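You operate a simulated robot arm through the tools that you are given. There is no shell and no other tool. Be economical: measure what you need, move in short steps, check, and stop when the job is done.

Carry out the task below with a simulated robot arm. There is one attempt and no reset: what you move stays moved.

JOB
Wind 60 more metres on to the short blue bobbin.
Fine: on the hand winder: lay it in the cradle, shut the clamp, set firm tension and the stop slide to 60 m, then crank to the stop.

It is judged by the outcome, as a careful person would: the job done as asked, and still so three seconds after it is handed in. It fails if anything else is knocked over, pushed out of place, dropped, spilled or broken.

ROBOT AND FRAMES
A 6-joint arm with a two-finger parallel gripper, fixed in place. Base frame: the origin is at the foot of the arm, x ahead of it, y to its left, z up; the work surface is at about z = 788. Lengths are in mm, angles in degrees, forces in N, time in s.
With the tool pointing down near the work surface it reaches from about 240 to 640 mm from the base axis. Its first joint turns from -66.0 to 66.0 degrees. Payload 2.7 kg.
The tool frame sits at the grasp point between the pads (the TCP): z along the fingers, y along the line on which they close. The tips reach 23 mm beyond it. Largest opening 94 mm; finger width 38, thickness 10; the body of the gripper, 54 by 96 mm, starts 39 mm behind the TCP.
Orientation is that of the tool frame in the base frame, as a unit quaternion [w, x, y, z]. With the fingers straight down and closing along the base's y, the tool's x points along the base's -x, its y along +y and its z along -z.

CONTROLS
- The arm moves only by the tool drive_tool. Its argument "steps" is a list of rows, each an object of numbers (a shift or turn left out is 0, a gripper value left out holds the last): "x", "y", "z": the shift along the tool's x, y, z in mm; "ax", "ay", "az": the turn, a rotation vector about the tool's x, y, z in degrees; "claw": the gripper command, from -1 (shut) to 1 (fully open), values between in proportion. In form: [{"x": .., "y": .., "z": .., "ax": .., "ay": .., "az": .., "claw": ..}, ...]. A call has 1 to 10 rows; each row shifts and turns the commanded pose from where the row before left it, along the tool's axes as they then stand. Each row takes 0.2 s and may step no farther than 50 mm and 8.6 degrees from the row before; otherwise, or with a gripper value out of range, the whole call is refused. A pose out of reach is approached as far as the arm can. The call stops where the force on the tool passes 80 N (or 10 N more than at its start, if that is more) or the arm is blocked; 0.2 s more then pass. The fingers move at their own pace (about 45 mm/s each) and stop on an object; they squeeze with about 35 N. The grip force told is the motor's: it shows also when the fingers shut on nothing. Time passes only in rows, and 0.2 s behind the last, so rows that do not move let the fingers close. It gives the time, the measured TCP pose, the force on the tool (base axes), the opening and the grip force at its end, in the units of the frame above (readings bear some noise), with the torque about the TCP (base axes, N m) and any sound that the robot's microphone picked up, and new pictures: "show" is both (left out), scene, wrist or none.
- Cameras (640 x 400 px; columns grow to the right, rows downward): "scene" is fixed at [76.5, -439.4, 1390.2]; the picture's right is [0.73, -0.68, 0.00], its down [-0.47, -0.51, -0.72] and it looks along [0.49, 0.53, -0.69] (base axes); focal length 246 px, centre (320, 200). "wrist" rides on the gripper at [86, 16, -74] in the tool frame; the picture's right is [-0.18, 0.98, 0.00], its down [-0.58, -0.11, -0.81] and it looks along [-0.79, -0.15, 0.59] (tool axes); focal length 243 px, centre (320, 200).
- locate(camera, pixels): for up to 12 pixels [column, row] of the newest picture of that camera ("zoom" is the newest enlarged one), the place [x, y, z] in the base frame of the surface seen there, good to about 2 mm. It takes no simulated time.
- close_up(camera, box): a new picture of the part [left, top, right, bottom] of that camera's present view, enlarged. It takes no simulated time.
- close_job(): hands the job in; it is judged then, once.

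Work in short steps. Measure before you move; look again where a grasp or a placing could have gone wrong, and mend it. You have 80 turns and 200 pictures in all, those below and enlarged ones among them. Open the gripper and draw the arm clear of the work before you hand the job in, unless the task says otherwise; then end with one line.

The tools are called as name(argument=value, ...) on one line, values as JSON. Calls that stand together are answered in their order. drive_tool: Moves the arm, as the interface text tells. Its arguments: {"type":"object","properties":{"steps":{"type":"array","items":{"type":"object","properties":{"x":{"type":"number"},"y":{"type":"number"},"z":{"type":"number"},"ax":{"type":"number"},"ay":{"type":"number"},"az":{"type":"number"},"claw":{"type":"number"}}}},"show":{"type":"string","enum":["both","scene","wrist","none"]}},"required":["steps"]} The other tools are called the same way: locate (camera, pixels) gives the place of the surface under pixels of a picture; close_up (camera, box) takes an enlarged picture of a part of a camera's view; close_job () hands the job in.

At the start:

```text
t: 0.0
position: [429.7, 224.1, 1134.2]
tool_rot: [-0.001, 0.001, 1.0, 0.0]
contact_force: [-0.6, -0.3, 0.1]
ft_torque: [0.05, 0.01, -0.01]
gripper_width: 93.8
finger_force: 0.0
```

scene: 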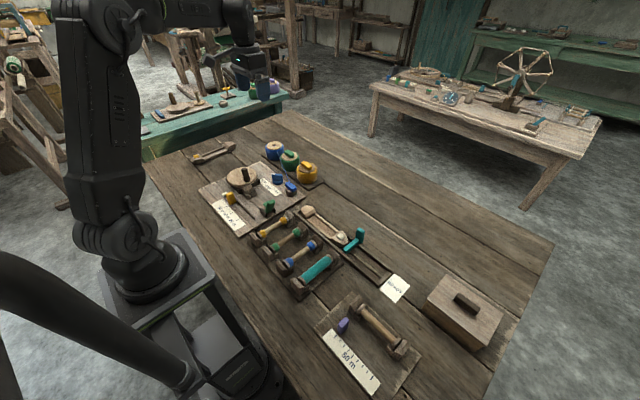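
wrist: 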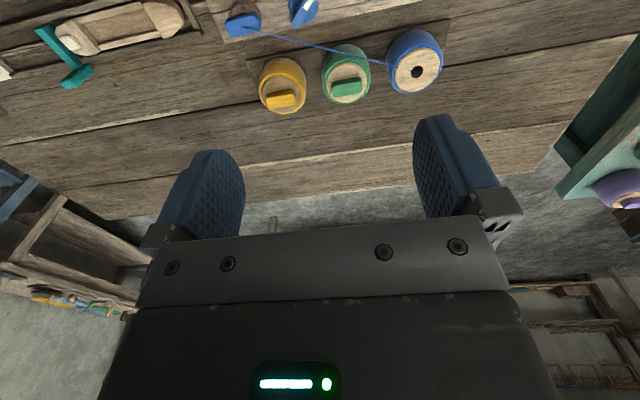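

The scene shows a winder board at around (245,195), bobbins in racks around (290,245). I'll enlarge these to understand them.

close_up(camera="scene", box=[190, 135, 330, 240])

close_up(camera="scene", box=[240, 200, 380, 300])

close_up(camera="scene", box=[310, 220, 520, 400])

```text
3.81 times, centred on (260, 188) of scene
```

zoom: 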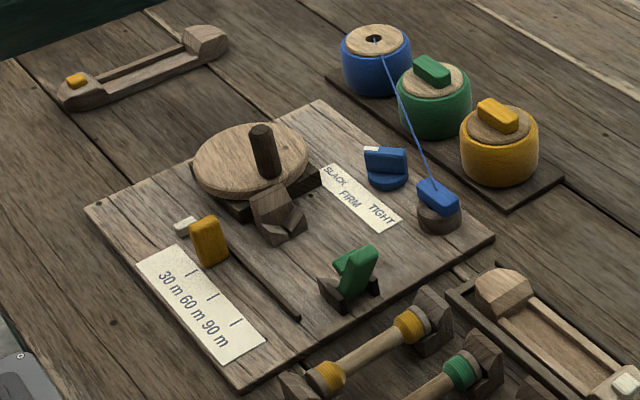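

```text
4.00 times, centred on (310, 250) of scene
```

zoom: 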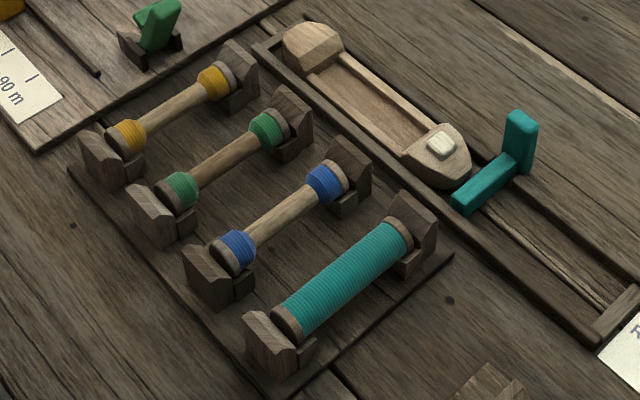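

```text
2.22 times, centred on (415, 310) of scene
```

zoom: 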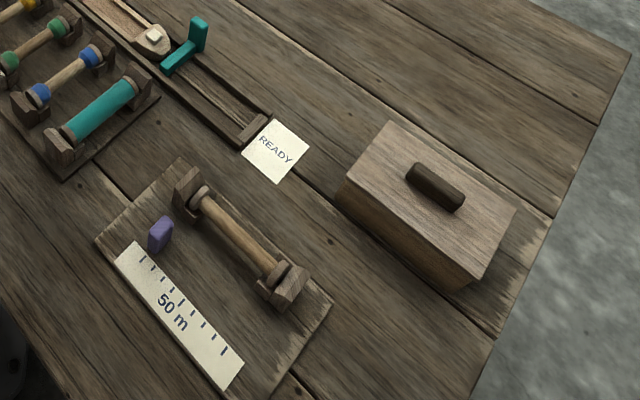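

The winder is made of a crank disc, V-block cradle with green clamp, yellow stop slide, and blue tension knob. I'll enlarge further and measure.

close_up(camera="scene", box=[205, 160, 285, 210])

close_up(camera="scene", box=[205, 185, 285, 235])

close_up(camera="scene", box=[250, 165, 314, 205])

locate(camera="scene", pixels=[[246, 170], [242, 182], [251, 185], [270, 202], [268, 211], [228, 196], [229, 203], [222, 206], [229, 213], [236, 222], [290, 188], [276, 178]])

```text
8.00 times, centred on (245, 185) of scene
```

zoom: 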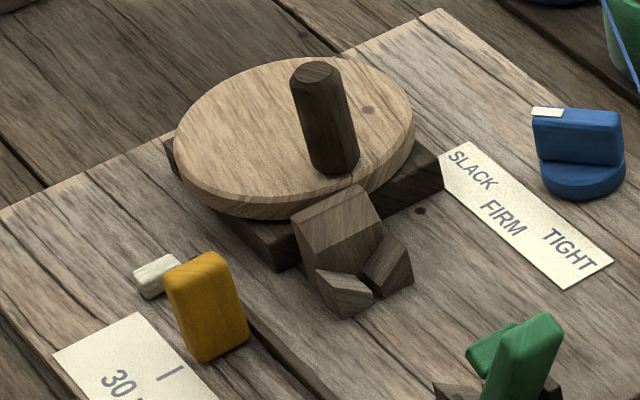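

```text
8.00 times, centred on (245, 210) of scene
```

zoom: 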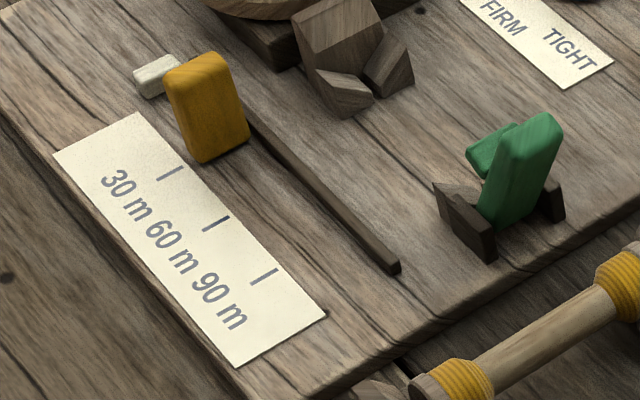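

```text
10.00 times, centred on (282, 185) of scene
```

zoom: 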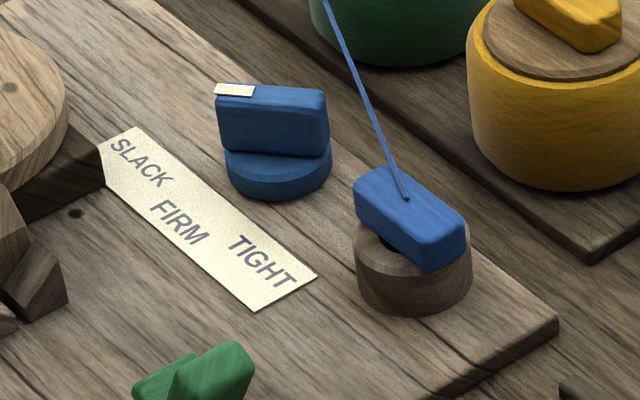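

```text
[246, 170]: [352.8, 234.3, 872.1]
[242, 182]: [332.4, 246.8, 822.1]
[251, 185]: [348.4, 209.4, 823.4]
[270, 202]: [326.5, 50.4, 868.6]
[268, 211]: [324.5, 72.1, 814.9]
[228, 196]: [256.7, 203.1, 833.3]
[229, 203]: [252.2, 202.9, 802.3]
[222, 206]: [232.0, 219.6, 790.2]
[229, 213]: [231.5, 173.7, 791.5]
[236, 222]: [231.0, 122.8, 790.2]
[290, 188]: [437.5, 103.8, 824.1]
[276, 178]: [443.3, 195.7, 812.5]
```

I'll measure the knob, label and guide in the current enlargement.

locate(camera="zoom", pixels=[[235, 91], [218, 93], [321, 95], [325, 110], [270, 100], [278, 195], [228, 165], [332, 160], [138, 163], [180, 222], [258, 262], [408, 200]])

close_up(camera="scene", box=[205, 185, 285, 235])

```text
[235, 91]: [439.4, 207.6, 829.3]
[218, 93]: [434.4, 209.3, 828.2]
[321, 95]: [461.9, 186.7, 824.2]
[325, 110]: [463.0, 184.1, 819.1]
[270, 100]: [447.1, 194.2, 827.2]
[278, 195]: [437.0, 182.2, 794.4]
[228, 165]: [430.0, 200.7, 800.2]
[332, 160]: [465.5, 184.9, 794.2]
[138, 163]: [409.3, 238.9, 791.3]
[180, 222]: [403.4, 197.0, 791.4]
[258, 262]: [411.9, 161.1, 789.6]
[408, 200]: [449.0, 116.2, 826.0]
```

```text
8.00 times, centred on (245, 210) of scene
```

zoom: 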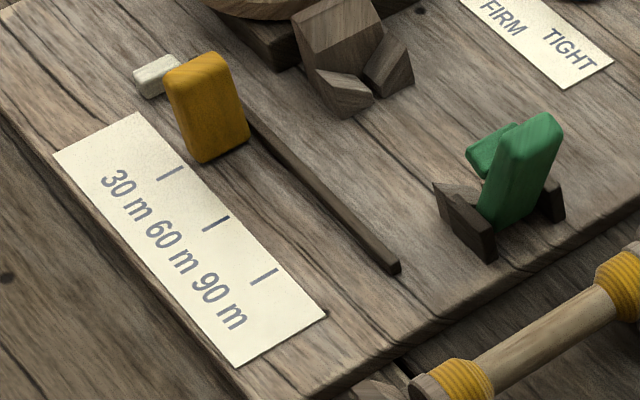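

Knob centre is near (448,196), pointing to SLACK; FIRM needs ~45° CCW. Now measure slide, ticks, clamp and cradle.

locate(camera="zoom", pixels=[[205, 62], [190, 60], [225, 60], [205, 158], [245, 140], [158, 75], [172, 172], [216, 222], [264, 276], [255, 115], [395, 268], [185, 120]])

locate(camera="zoom", pixels=[[540, 120], [505, 200], [490, 150], [455, 200], [490, 250], [555, 200], [320, 20], [345, 50], [335, 85], [345, 110], [395, 60], [400, 90]])

close_up(camera="scene", box=[280, 225, 344, 265])

```text
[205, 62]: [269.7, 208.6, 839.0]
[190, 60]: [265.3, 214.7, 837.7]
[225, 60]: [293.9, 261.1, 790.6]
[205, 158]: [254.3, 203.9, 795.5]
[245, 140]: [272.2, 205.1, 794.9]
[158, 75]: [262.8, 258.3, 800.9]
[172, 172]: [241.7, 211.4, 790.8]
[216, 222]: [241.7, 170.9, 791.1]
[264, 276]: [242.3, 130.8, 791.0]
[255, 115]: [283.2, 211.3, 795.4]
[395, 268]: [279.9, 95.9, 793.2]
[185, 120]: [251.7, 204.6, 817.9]
```

```text
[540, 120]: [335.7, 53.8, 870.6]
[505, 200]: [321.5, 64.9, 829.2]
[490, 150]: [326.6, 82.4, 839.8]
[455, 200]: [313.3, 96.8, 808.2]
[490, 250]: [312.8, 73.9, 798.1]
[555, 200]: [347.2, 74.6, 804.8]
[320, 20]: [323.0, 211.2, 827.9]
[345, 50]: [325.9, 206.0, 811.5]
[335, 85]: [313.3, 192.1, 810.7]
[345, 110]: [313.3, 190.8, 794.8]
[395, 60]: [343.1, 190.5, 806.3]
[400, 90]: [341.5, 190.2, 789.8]
```

```text
10.00 times, centred on (312, 245) of scene
```

zoom: 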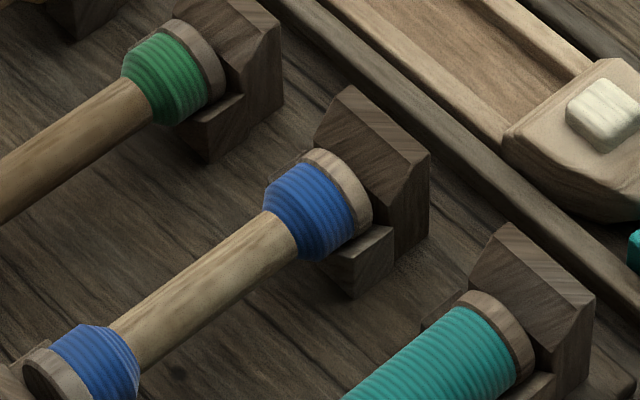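

Slide is near y≈210 (30 m tick at 211), 60 m tick at y≈171. Now the blue bobbin.

close_up(camera="scene", box=[268, 230, 332, 270])

```text
10.00 times, centred on (300, 250) of scene
```

zoom: 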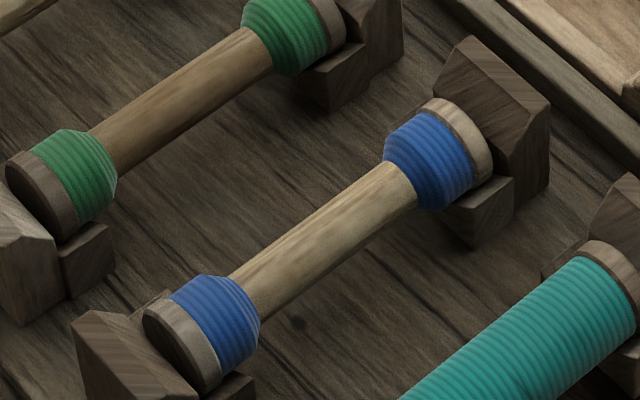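

locate(camera="zoom", pixels=[[185, 345], [155, 308], [215, 310], [320, 230], [305, 220], [430, 150], [455, 110], [490, 155], [470, 60], [90, 325], [480, 200], [130, 380]])

locate(camera="zoom", pixels=[[420, 220], [270, 330], [350, 340], [250, 380], [520, 230], [160, 150], [50, 190], [290, 30], [560, 310], [610, 262]])

```text
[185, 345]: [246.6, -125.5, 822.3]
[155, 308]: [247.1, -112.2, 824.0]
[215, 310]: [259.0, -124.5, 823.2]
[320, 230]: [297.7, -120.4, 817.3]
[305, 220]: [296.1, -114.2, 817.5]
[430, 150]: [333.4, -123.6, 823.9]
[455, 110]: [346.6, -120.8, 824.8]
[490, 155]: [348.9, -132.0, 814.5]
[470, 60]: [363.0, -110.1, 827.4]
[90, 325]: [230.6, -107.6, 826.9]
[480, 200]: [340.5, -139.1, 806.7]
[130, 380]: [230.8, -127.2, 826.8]
```

```text
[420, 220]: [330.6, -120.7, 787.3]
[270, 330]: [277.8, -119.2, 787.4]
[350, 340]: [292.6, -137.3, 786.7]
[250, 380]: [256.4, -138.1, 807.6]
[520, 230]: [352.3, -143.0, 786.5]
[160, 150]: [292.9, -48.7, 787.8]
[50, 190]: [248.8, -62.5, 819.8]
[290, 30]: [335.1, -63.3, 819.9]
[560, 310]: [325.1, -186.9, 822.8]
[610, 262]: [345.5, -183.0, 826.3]
```

Blue bobbin: centre about (297,-121), axis along x, shaft top z 817. Move above it with the gripper half open.

drive_tool(steps=[{"x": 13.3, "y": -34.5, "z": 23.4, "claw": 0.1}, {"x": 13.3, "y": -34.5, "z": 23.4}, {"x": 13.3, "y": -34.5, "z": 23.4}, {"x": 13.3, "y": -34.5, "z": 23.4}, {"x": 13.3, "y": -34.5, "z": 23.4}, {"x": 13.3, "y": -34.5, "z": 23.4}, {"x": 13.3, "y": -34.5, "z": 23.4}, {"x": 13.3, "y": -34.5, "z": 23.4}, {"x": 13.3, "y": -34.5, "z": 23.4}, {"x": 13, "y": -34.5, "z": 23.4}])

```text
t: 2.2
position: [296.9, -121.3, 899.0]
tool_rot: [0.0, 0.0, 1.0, 0.0]
contact_force: [-1.1, -1.1, 0.1]
ft_torque: [0.0, 0.03, 0.01]
gripper_width: 51.9
finger_force: 0.0
```

scene: 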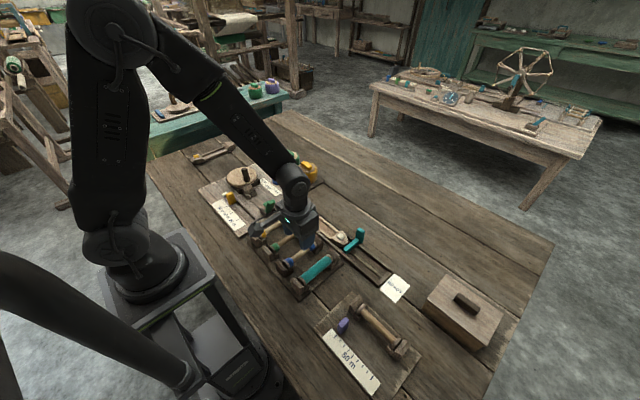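
wrist: 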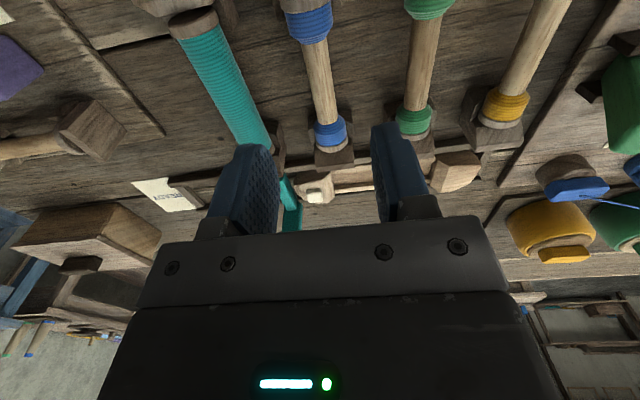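

Aligned over the blue bobbin; descend to z≈815 and close.

drive_tool(steps=[{"z": 30}, {"z": 30}, {"z": 15}, {"z": 8}, {"claw": -1}, {}, {}, {}, {}])

```text
t: 4.2
position: [297.4, -120.6, 817.6]
tool_rot: [0.0, 0.0, 1.0, 0.0]
contact_force: [-0.3, -0.7, 1.1]
ft_torque: [0.03, -0.02, 0.07]
gripper_width: 19.0
finger_force: 35.4
```

scene: 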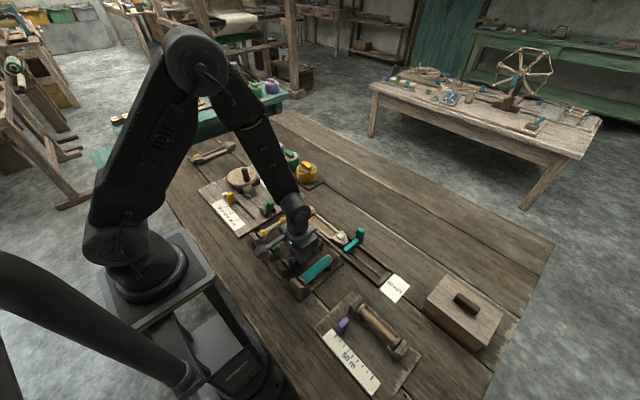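
wrist: 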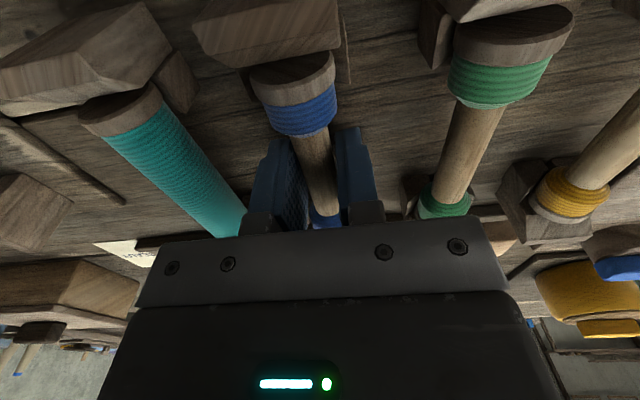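

Held (opening 19). Lift straight up to clear the rack and look.

drive_tool(steps=[{"z": -15}, {"z": -30}, {"z": -40}, {"z": -40}, {"z": -20}])

```text
t: 5.4
position: [296.5, -120.2, 962.6]
tool_rot: [-0.001, 0.0, 1.0, 0.0]
contact_force: [-0.7, -0.2, 0.2]
ft_torque: [-0.03, 0.0, 0.03]
gripper_width: 18.7
finger_force: 34.7
```

scene: 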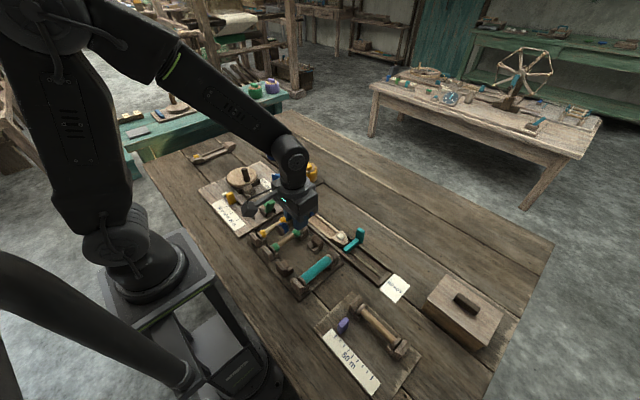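
wrist: 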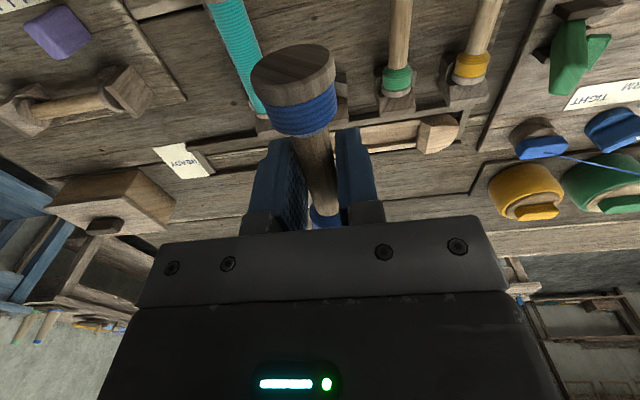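

Bobbin held well. Zoom at the clamp from both views to understand it before placing.

close_up(camera="wrist", box=[480, 0, 640, 100])

close_up(camera="scene", box=[240, 182, 288, 222])

```text
4.00 times, centred on (560, 50) of wrist
```

zoom: 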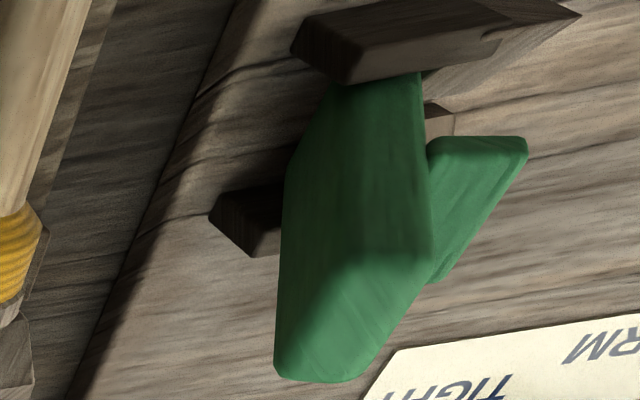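

```text
10.00 times, centred on (264, 202) of scene
```

zoom: 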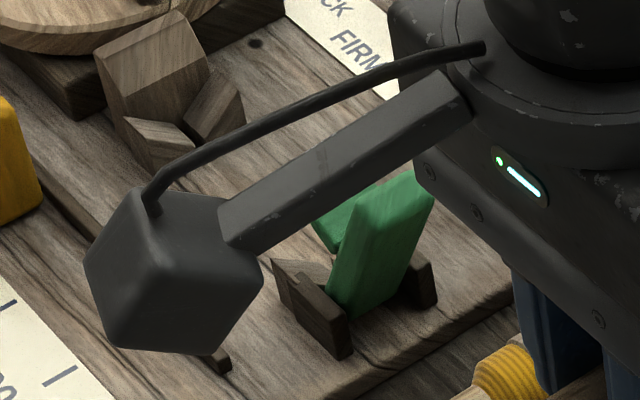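

The wrist camera has a body (arm + cube), so I must check its clearance against the lever and crank handle. Measure its corners.

locate(camera="zoom", pixels=[[90, 260], [110, 345], [205, 352], [260, 280], [135, 190], [165, 260], [225, 205], [260, 240], [425, 190], [360, 190], [345, 310], [400, 200]])

```text
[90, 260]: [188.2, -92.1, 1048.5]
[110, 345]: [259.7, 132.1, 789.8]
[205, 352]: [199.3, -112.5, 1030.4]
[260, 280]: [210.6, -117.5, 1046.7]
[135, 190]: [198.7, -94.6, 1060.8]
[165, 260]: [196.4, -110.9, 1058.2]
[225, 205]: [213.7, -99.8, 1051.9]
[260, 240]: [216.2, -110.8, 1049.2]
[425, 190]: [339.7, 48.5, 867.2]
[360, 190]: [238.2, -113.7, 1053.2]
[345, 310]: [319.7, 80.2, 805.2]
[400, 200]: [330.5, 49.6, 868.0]
```

The camera box bottom sits ~62 mm above TCP, clearing lever/handle by ~10 mm. Rotate the tool −90° at height.

drive_tool(steps=[{"az": -8.5}, {"az": -8.5}, {"az": -8.5}, {"az": -8.5}, {"az": -8.5}, {"az": -8.5}, {"az": -8.5}, {"az": -8.5}, {"az": -8.5}, {"az": -8.5}], show="none")

drive_tool(steps=[{"az": -5}, {"x": -44, "y": -5}, {"x": -44, "y": -5}, {"x": -44, "y": -5}, {"x": -44, "y": -5}, {"x": -44, "y": -6}, {"x": -46, "y": -5.5}])

```text
t: 7.6
position: [297.7, -120.9, 963.3]
tool_rot: [0.0, -0.677, 0.736, 0.001]
contact_force: [0.6, -0.7, 0.0]
ft_torque: [-0.01, 0.01, -0.01]
gripper_width: 18.3
finger_force: 34.9
```

```text
t: 9.2
position: [330.0, 147.2, 963.6]
tool_rot: [0.0, 0.707, -0.707, 0.0]
contact_force: [0.1, 0.3, -0.4]
ft_torque: [-0.02, 0.03, 0.01]
gripper_width: 18.4
finger_force: 35.1
```

scene: 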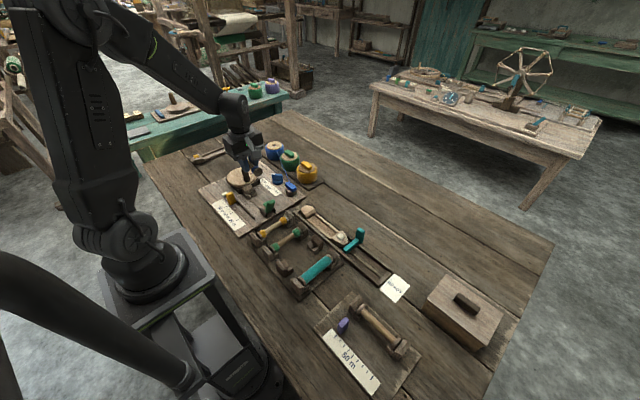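
wrist: 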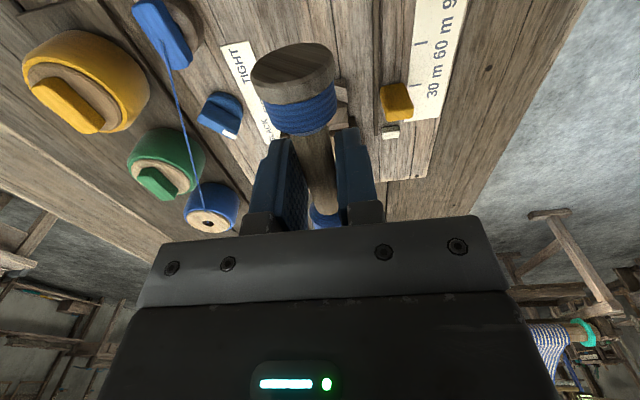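

Zoom on the winder and the held bobbin from the scene camera.

close_up(camera="scene", box=[220, 170, 300, 220])

close_up(camera="scene", box=[252, 194, 284, 214])

```text
8.00 times, centred on (260, 195) of scene
```

zoom: 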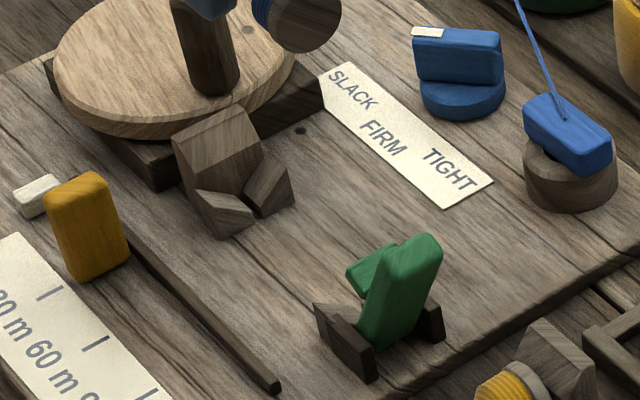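

```text
16.00 times, centred on (268, 204) of scene
```

zoom: 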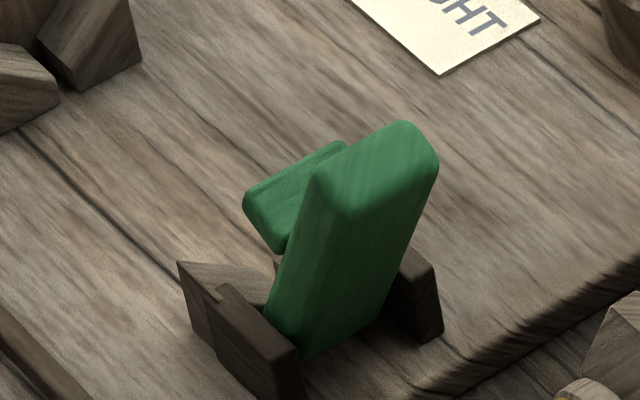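

locate(camera="zoom", pixels=[[180, 266], [190, 310], [245, 275], [222, 292], [285, 355], [250, 340], [430, 265], [245, 205], [340, 145], [300, 170], [320, 170], [435, 160]])

close_up(camera="scene", box=[236, 180, 268, 200])

```text
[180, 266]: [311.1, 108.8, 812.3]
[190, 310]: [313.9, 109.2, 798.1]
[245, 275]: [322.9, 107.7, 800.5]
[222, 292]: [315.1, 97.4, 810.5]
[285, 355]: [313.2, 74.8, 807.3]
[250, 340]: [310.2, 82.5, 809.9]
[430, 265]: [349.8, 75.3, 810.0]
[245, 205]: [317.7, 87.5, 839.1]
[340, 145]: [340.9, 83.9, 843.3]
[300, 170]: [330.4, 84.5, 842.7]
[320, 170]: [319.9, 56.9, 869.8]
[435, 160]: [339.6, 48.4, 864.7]
```

```text
16.00 times, centred on (252, 190) of scene
```

zoom: 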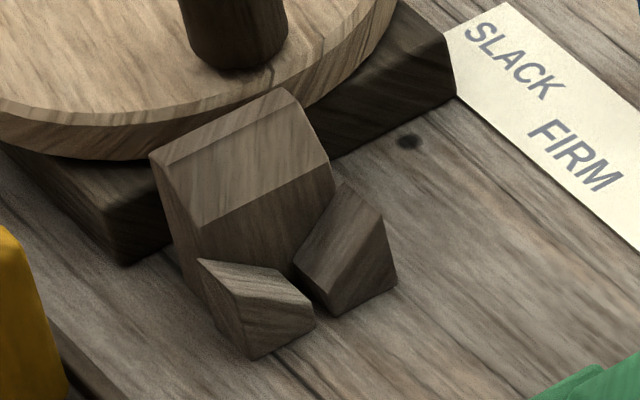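

locate(camera="zoom", pixels=[[200, 260], [250, 350], [205, 300], [312, 320], [345, 190], [390, 280], [285, 110], [240, 190], [250, 230], [260, 250], [165, 165], [330, 160]])

locate(camera="wrist", pixels=[[255, 75], [330, 65], [293, 70], [300, 115], [318, 170], [325, 215], [265, 110], [336, 110], [290, 45]])

```text
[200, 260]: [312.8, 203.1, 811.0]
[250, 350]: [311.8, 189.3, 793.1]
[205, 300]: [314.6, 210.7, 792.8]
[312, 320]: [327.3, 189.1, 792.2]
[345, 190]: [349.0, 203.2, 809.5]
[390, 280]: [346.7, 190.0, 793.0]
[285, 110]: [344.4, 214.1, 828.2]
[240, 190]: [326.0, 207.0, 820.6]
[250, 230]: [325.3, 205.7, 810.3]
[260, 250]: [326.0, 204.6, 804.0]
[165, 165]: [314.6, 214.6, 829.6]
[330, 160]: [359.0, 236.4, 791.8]
```

```text
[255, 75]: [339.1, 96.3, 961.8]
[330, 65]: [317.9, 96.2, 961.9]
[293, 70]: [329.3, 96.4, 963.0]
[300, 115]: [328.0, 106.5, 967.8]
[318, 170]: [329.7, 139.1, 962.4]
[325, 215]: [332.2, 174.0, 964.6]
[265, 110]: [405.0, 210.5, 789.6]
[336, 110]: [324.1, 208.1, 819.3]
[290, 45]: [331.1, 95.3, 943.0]
```

Cradle: x≈330, V's at y 97–109 and 189–204, back-stop y≈205; bobbin spans TCP −51/+53. Target TCP (330,150), lower to just above seating.

drive_tool(steps=[{"x": -2.8, "z": 30}, {"z": 40}, {"z": 30}, {"z": 20}, {"z": 10}, {}])

```text
t: 10.6
position: [328.3, 149.5, 831.8]
tool_rot: [-0.001, 0.707, -0.707, -0.001]
contact_force: [-0.8, -0.2, -0.3]
ft_torque: [-0.03, -0.04, -0.01]
gripper_width: 18.2
finger_force: 35.2
```

scene: 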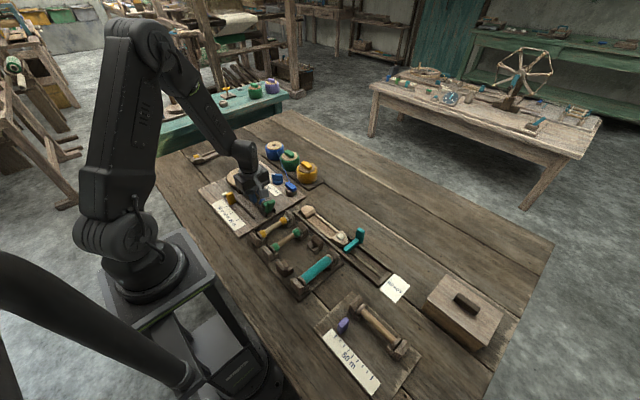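
wrist: 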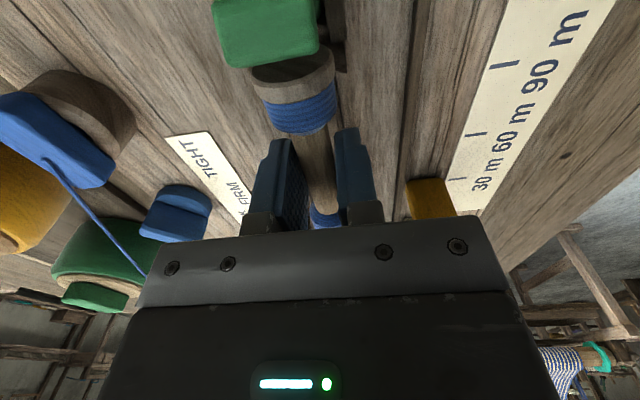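

Lined up, clear of contacts. Ease down in small steps watching the force.

drive_tool(steps=[{"y": -1, "z": 3}, {"z": 2.5}, {"z": 2}, {}])

```text
t: 11.6
position: [330.7, 147.4, 825.1]
tool_rot: [0.0, -0.707, 0.707, 0.0]
contact_force: [0.5, 0.7, -0.7]
ft_torque: [0.01, -0.04, -0.02]
gripper_width: 18.5
finger_force: 34.8
```

scene: 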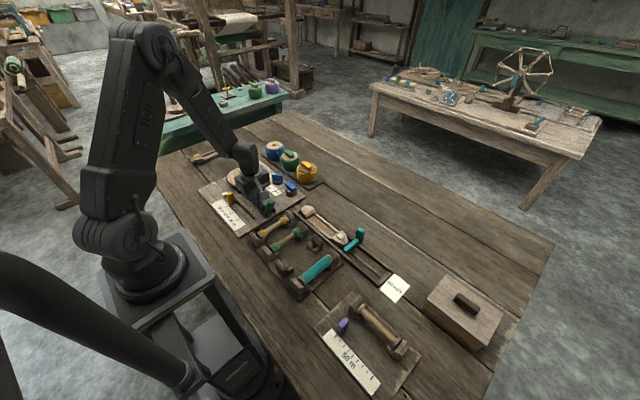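
wrist: 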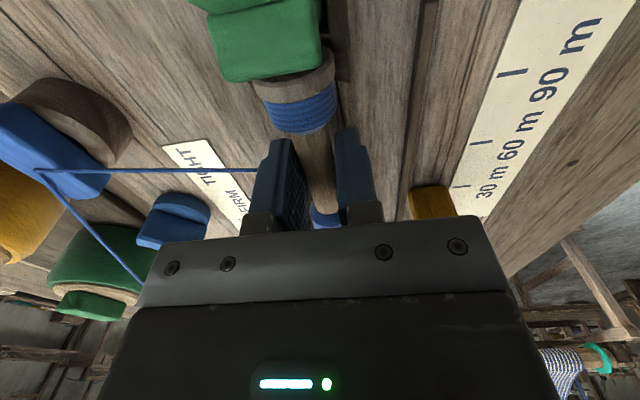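

A yarn line now joins the guide to the bobbin, so it's recognised near the cradle. Keep easing down.

drive_tool(steps=[{"z": 1.5}, {"z": 1.5}, {}], show="none")

close_up(camera="wrist", box=[180, 0, 420, 150])

close_up(camera="scene", box=[225, 175, 289, 215])

```text
t: 12.4
position: [329.0, 148.9, 820.1]
tool_rot: [0.0, -0.707, 0.707, 0.0]
contact_force: [1.1, 0.4, 0.5]
ft_torque: [0.02, -0.02, -0.07]
gripper_width: 18.3
finger_force: 34.8
```

```text
2.67 times, centred on (300, 75) of wrist
```

zoom: 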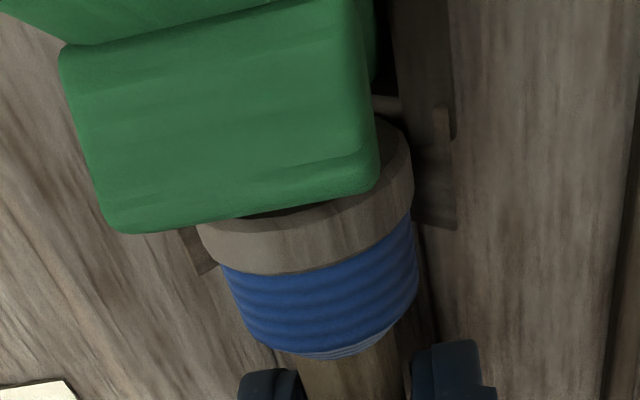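

```text
10.00 times, centred on (257, 195) of scene
```

zoom: 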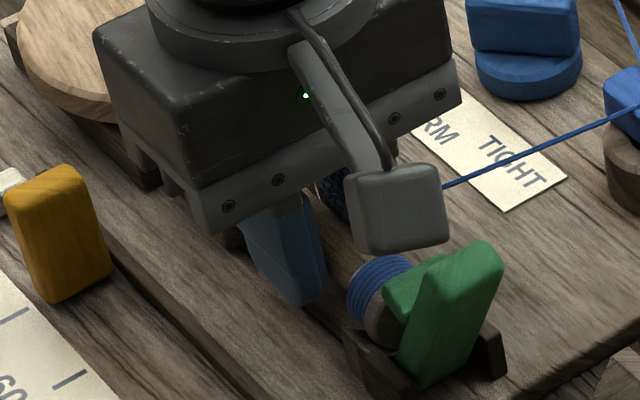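

drive_tool(steps=[{"z": 1}, {"z": 1}, {}], show="none")

```text
t: 13.2
position: [329.8, 149.4, 820.0]
tool_rot: [-0.001, 0.707, -0.707, 0.0]
contact_force: [-6.2, -2.2, 37.6]
ft_torque: [-0.07, 0.06, -0.28]
gripper_width: 18.2
finger_force: 34.8
```

Firm contact at z≈820, i.e. seated. Relax 1.5 mm, open, and rise.

drive_tool(steps=[{"z": -1.5}, {"claw": 0.0}, {}, {}], show="none")

drive_tool(steps=[{"z": -15}, {"z": -40}, {"z": -45}, {"z": -30}, {}])

close_up(camera="scene", box=[225, 175, 289, 215])

```text
t: 14.2
position: [329.8, 149.2, 821.7]
tool_rot: [-0.001, -0.707, 0.707, 0.001]
contact_force: [-0.7, 0.4, 0.2]
ft_torque: [0.02, -0.02, 0.01]
gripper_width: 47.0
finger_force: 0.1
```

```text
t: 15.4
position: [329.8, 150.1, 951.6]
tool_rot: [0.0, -0.707, 0.707, -0.001]
contact_force: [0.6, 0.1, -0.3]
ft_torque: [0.02, 0.0, -0.01]
gripper_width: 46.9
finger_force: 0.2
```

scene: 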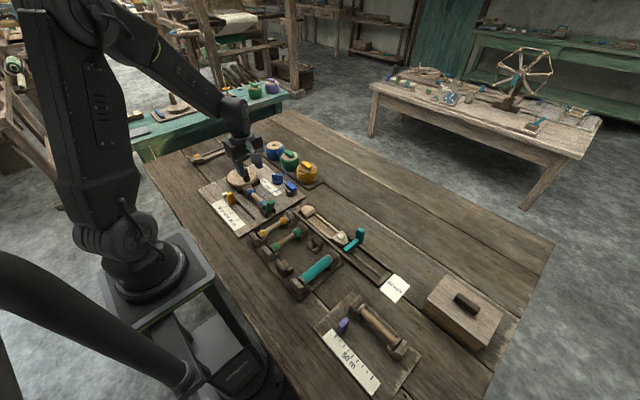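
wrist: 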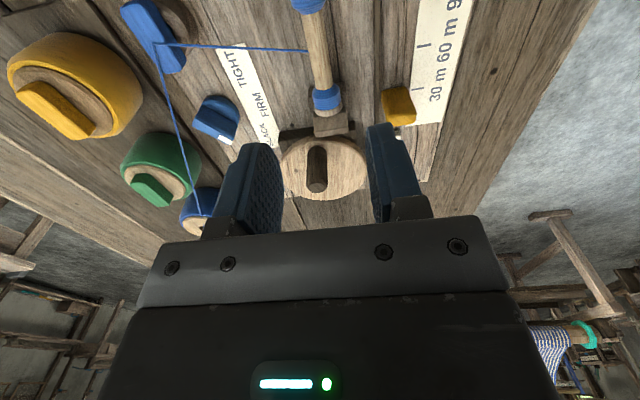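

```text
10.00 times, centred on (257, 195) of scene
```

zoom: 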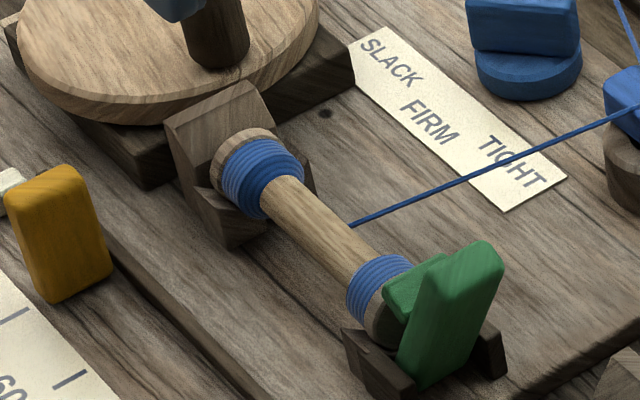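

Bobbin seated, with yarn led to it. Next, the clamp: close the fingers, go behind the lever (y≈15), and push it toward +y.

drive_tool(steps=[{"x": 45, "claw": -1}, {"x": 45}, {"x": 45}, {"z": 40}, {"z": 36}, {}])

close_up(camera="scene", box=[240, 180, 304, 220])

```text
t: 16.8
position: [330.7, 12.5, 875.2]
tool_rot: [0.0, 0.707, -0.707, 0.0]
contact_force: [-0.3, 0.4, 0.4]
ft_torque: [-0.01, -0.02, -0.03]
gripper_width: 0.0
finger_force: 34.9
```

scene: 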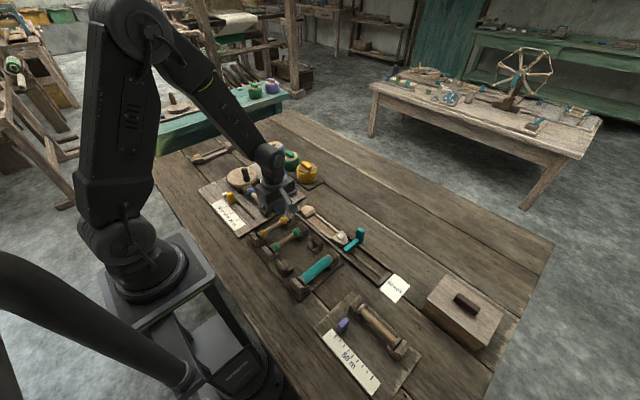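
wrist: 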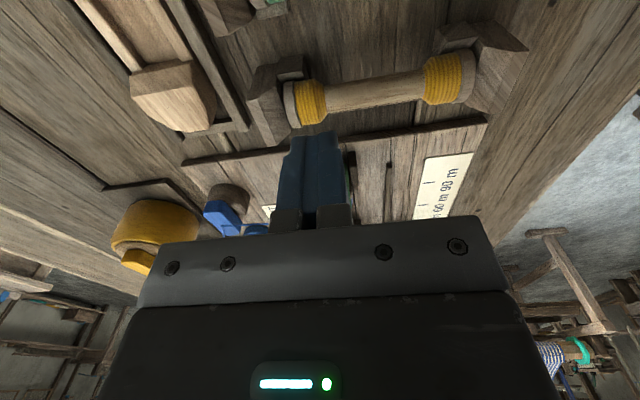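

```text
10.00 times, centred on (272, 200) of scene
```

zoom: 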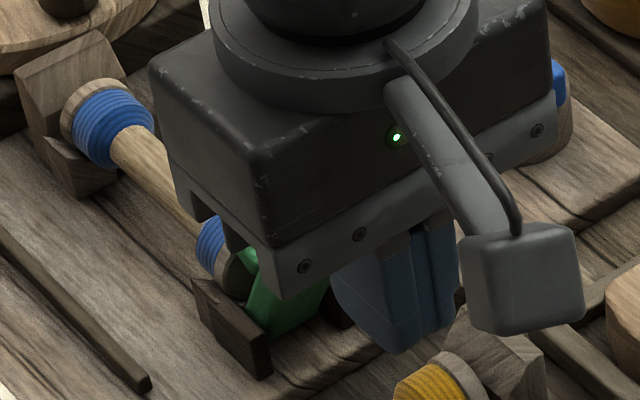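

Fingers are behind the lever. Push toward +y in small steps.

drive_tool(steps=[{"x": -10}, {"x": -8}, {"x": -6}, {"x": -6}, {"x": -6}, {"x": -6}])

close_up(camera="scene", box=[240, 180, 304, 220])

```text
t: 18.2
position: [330.4, 54.8, 879.0]
tool_rot: [-0.001, 0.708, -0.706, 0.001]
contact_force: [-20.1, -12.9, 71.7]
ft_torque: [1.4, 0.16, 0.39]
gripper_width: 0.1
finger_force: 34.7
```

scene: 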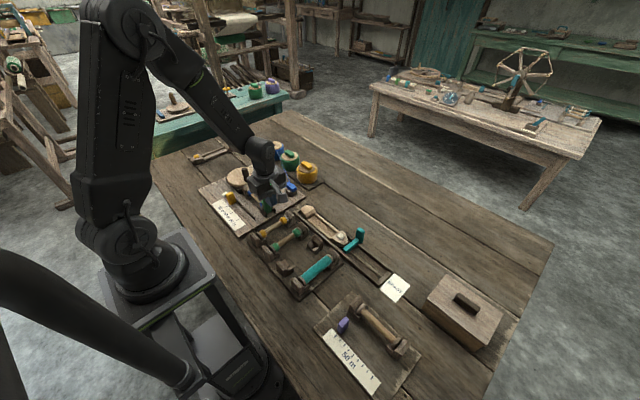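
wrist: 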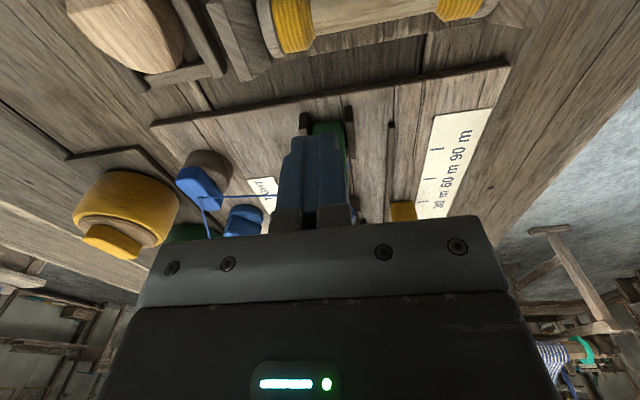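

```text
10.00 times, centred on (272, 200) of scene
```

zoom: 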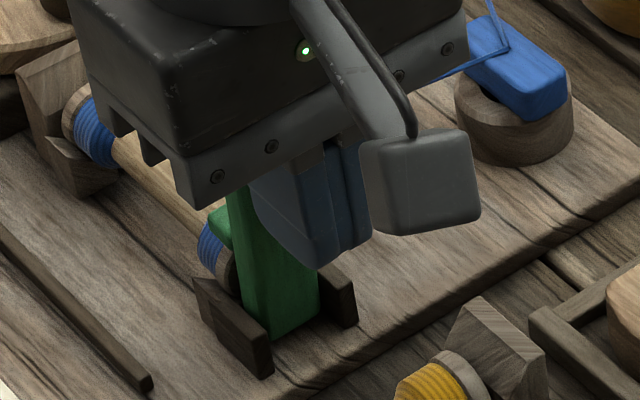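

The lever is now about upright, but a 72 N upward load built up — its top is catching on the fingers. Raise a bit and see the state.

drive_tool(steps=[{"x": 4, "z": -4}, {"z": -6}, {}])

close_up(camera="scene", box=[240, 180, 304, 220])

```text
t: 19.0
position: [330.1, 51.9, 886.2]
tool_rot: [0.0, 0.707, -0.707, 0.0]
contact_force: [0.1, 0.2, 1.7]
ft_torque: [0.0, 0.01, 0.0]
gripper_width: 0.0
finger_force: 34.4
```

scene: 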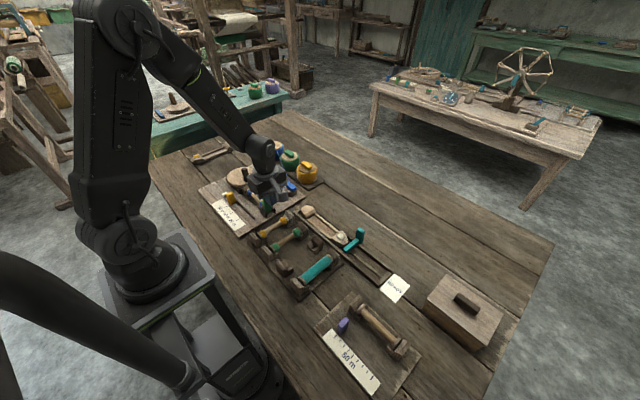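
wrist: 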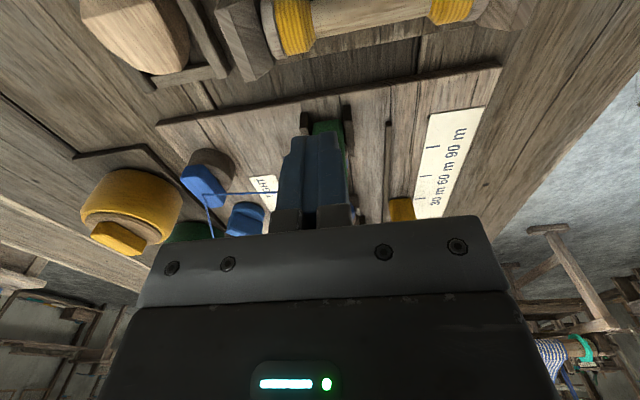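

```text
10.00 times, centred on (272, 200) of scene
```

zoom: 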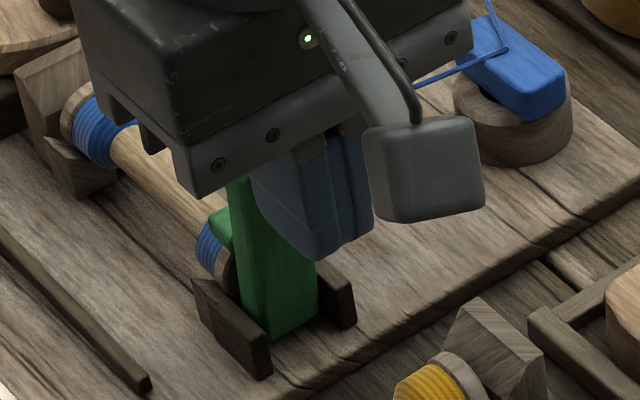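

Free now (force ~0) and the lever stayed put. Push again at the higher contact.

drive_tool(steps=[{"x": -4}, {"x": -4}, {"x": -4}, {"x": -4}])

close_up(camera="scene", box=[240, 180, 304, 220])

```text
t: 20.0
position: [329.2, 64.2, 886.6]
tool_rot: [-0.001, -0.706, 0.708, 0.0]
contact_force: [6.7, -45.3, 9.2]
ft_torque: [-0.88, -0.37, -0.14]
gripper_width: 0.0
finger_force: 34.5
```

scene: 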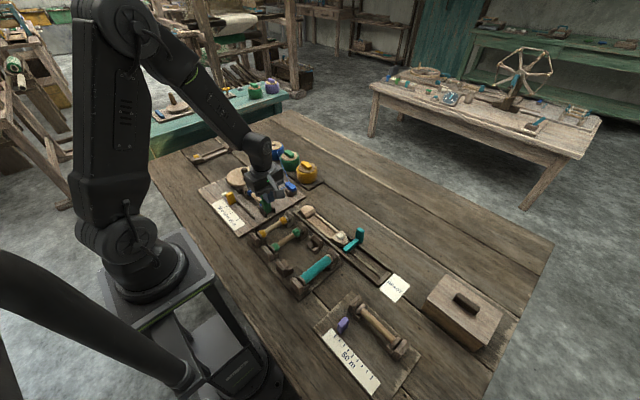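
wrist: 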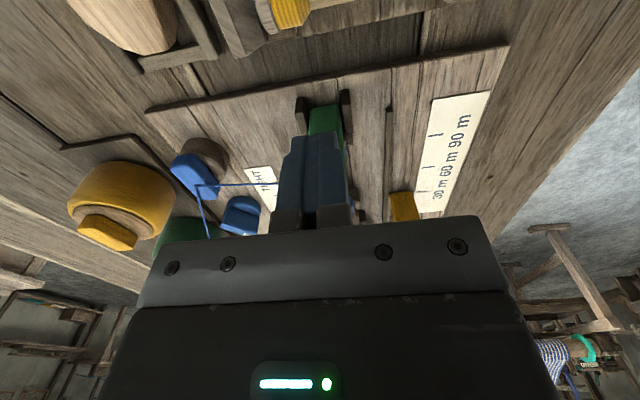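

```text
10.00 times, centred on (272, 200) of scene
```

zoom: 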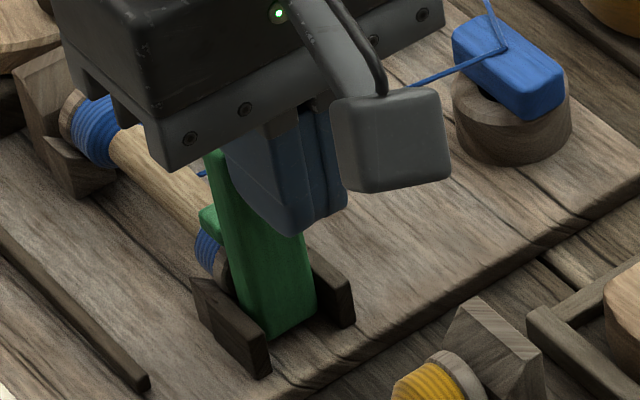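

45 N resistance: the arm is on the flange. Push a touch further to ensure it's shut.

drive_tool(steps=[{"x": -2}, {"x": -2}, {"x": -2}, {}], show="none")

```text
t: 20.7
position: [329.3, 64.8, 886.1]
tool_rot: [-0.005, -0.705, 0.709, -0.001]
contact_force: [7.1, -37.2, 7.9]
ft_torque: [-0.7, 0.26, -0.15]
gripper_width: 0.0
finger_force: 34.8
stopped in row 3: the force on the tool passed its limit at 82 N (the readings are from after the stop); the commanded pose is now the measured one
```

Blocked hard: the lever is at its end. Retreat and look.

drive_tool(steps=[{"x": 10}, {"x": 30, "z": -20}, {"z": -50}, {"z": -40, "x": 30}, {}])

close_up(camera="scene", box=[240, 180, 304, 220])

```text
t: 21.9
position: [329.6, -2.4, 996.5]
tool_rot: [-0.003, -0.706, 0.709, -0.001]
contact_force: [-0.1, -0.4, -0.3]
ft_torque: [0.02, -0.02, -0.01]
gripper_width: 0.0
finger_force: 35.4
```

scene: 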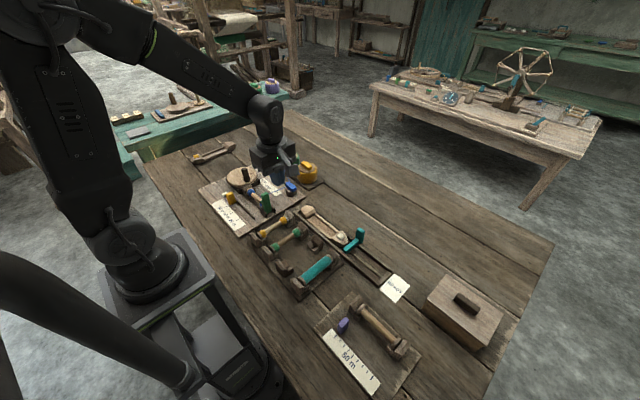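
wrist: 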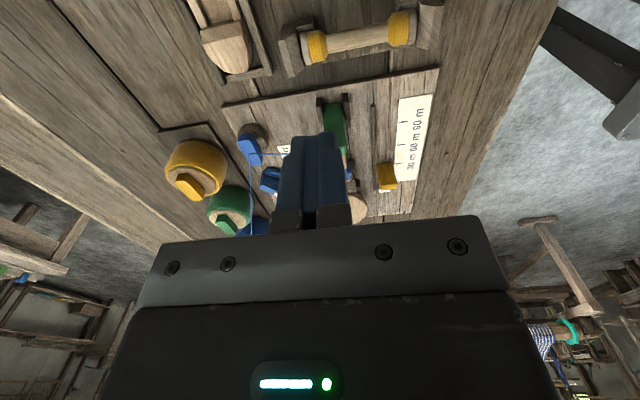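

```text
10.00 times, centred on (272, 200) of scene
```

zoom: 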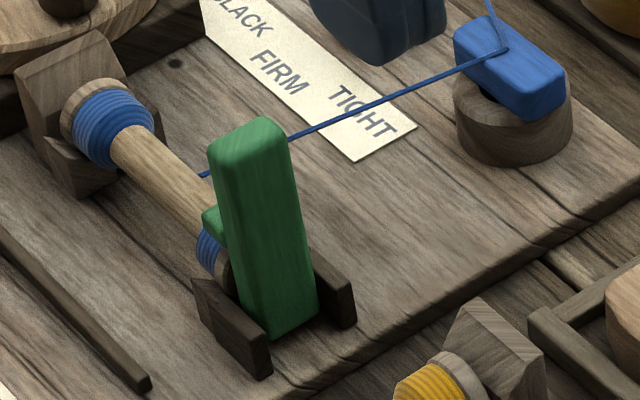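

The clamp arm bears on the flange and the handle leans over it. Next the tension knob: rotate back to the starting orientation, travel above it, and check.

drive_tool(steps=[{"az": 8.5, "claw": -0.2}, {"az": 8.5}, {"az": 8.5}, {"az": 8.5}, {"az": 8.5}, {"az": 8.5}, {"az": 8.5}, {"az": 8.5}, {"az": 8.5}, {"az": 8.5}], show="none")

drive_tool(steps=[{"az": 5}, {"x": -23.8, "y": 39.9, "z": 13}, {"x": -23.8, "y": 39.9, "z": 13}, {"x": -23.8, "y": 39.9, "z": 13}, {"x": -23.8, "y": 39.9, "z": 13}, {"x": -23.8, "y": 39.9, "z": 13}, {}])

close_up(camera="wrist", box=[200, 0, 440, 150])

```text
t: 24.1
position: [330.0, -2.9, 997.1]
tool_rot: [-0.002, -0.041, 0.999, -0.003]
contact_force: [-0.4, 0.0, 0.0]
ft_torque: [0.01, 0.0, -0.01]
gripper_width: 37.7
finger_force: 0.1
```

```text
t: 25.7
position: [448.9, 197.5, 929.8]
tool_rot: [-0.002, 0.002, 1.0, -0.003]
contact_force: [-0.4, 0.0, 0.0]
ft_torque: [0.0, 0.0, -0.02]
gripper_width: 37.5
finger_force: 0.1
```

scene: 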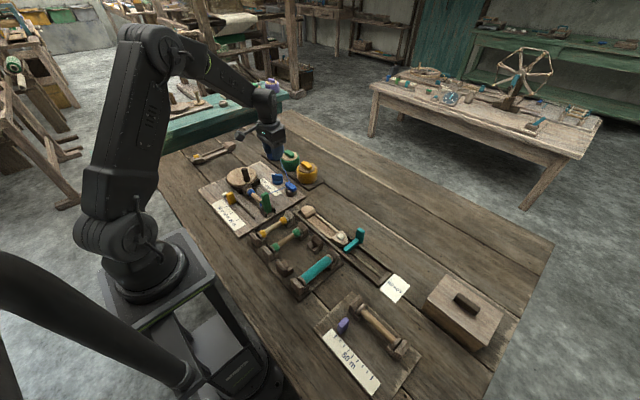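
wrist: 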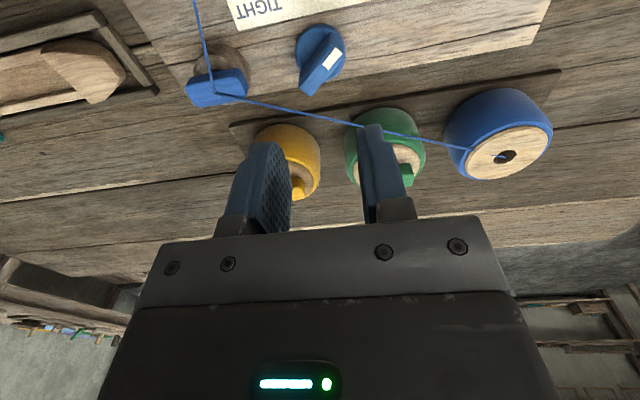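

```text
2.67 times, centred on (320, 75) of wrist
```

zoom: 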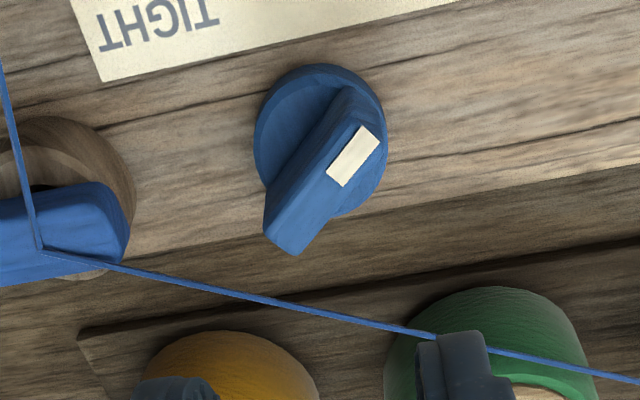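

locate(camera="zoom", pixels=[[360, 150], [340, 180], [372, 130], [295, 250], [270, 230], [310, 190], [258, 130], [320, 66], [383, 150], [300, 120], [350, 95]])

locate(camera="wrist", pixels=[[500, 150], [470, 110], [405, 155], [300, 165], [360, 125], [530, 110], [455, 150]])

```text
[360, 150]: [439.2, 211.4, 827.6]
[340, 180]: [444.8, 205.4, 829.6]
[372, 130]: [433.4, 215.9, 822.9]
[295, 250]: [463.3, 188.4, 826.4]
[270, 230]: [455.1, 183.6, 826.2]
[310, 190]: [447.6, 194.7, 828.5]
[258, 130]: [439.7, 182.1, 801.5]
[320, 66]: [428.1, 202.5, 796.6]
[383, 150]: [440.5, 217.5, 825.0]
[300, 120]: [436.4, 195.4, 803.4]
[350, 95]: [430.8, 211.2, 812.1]
```

```text
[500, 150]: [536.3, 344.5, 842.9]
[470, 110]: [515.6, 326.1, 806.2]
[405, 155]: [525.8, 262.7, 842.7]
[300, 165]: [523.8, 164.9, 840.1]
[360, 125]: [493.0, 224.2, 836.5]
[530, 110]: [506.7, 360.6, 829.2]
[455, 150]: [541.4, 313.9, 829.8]
```

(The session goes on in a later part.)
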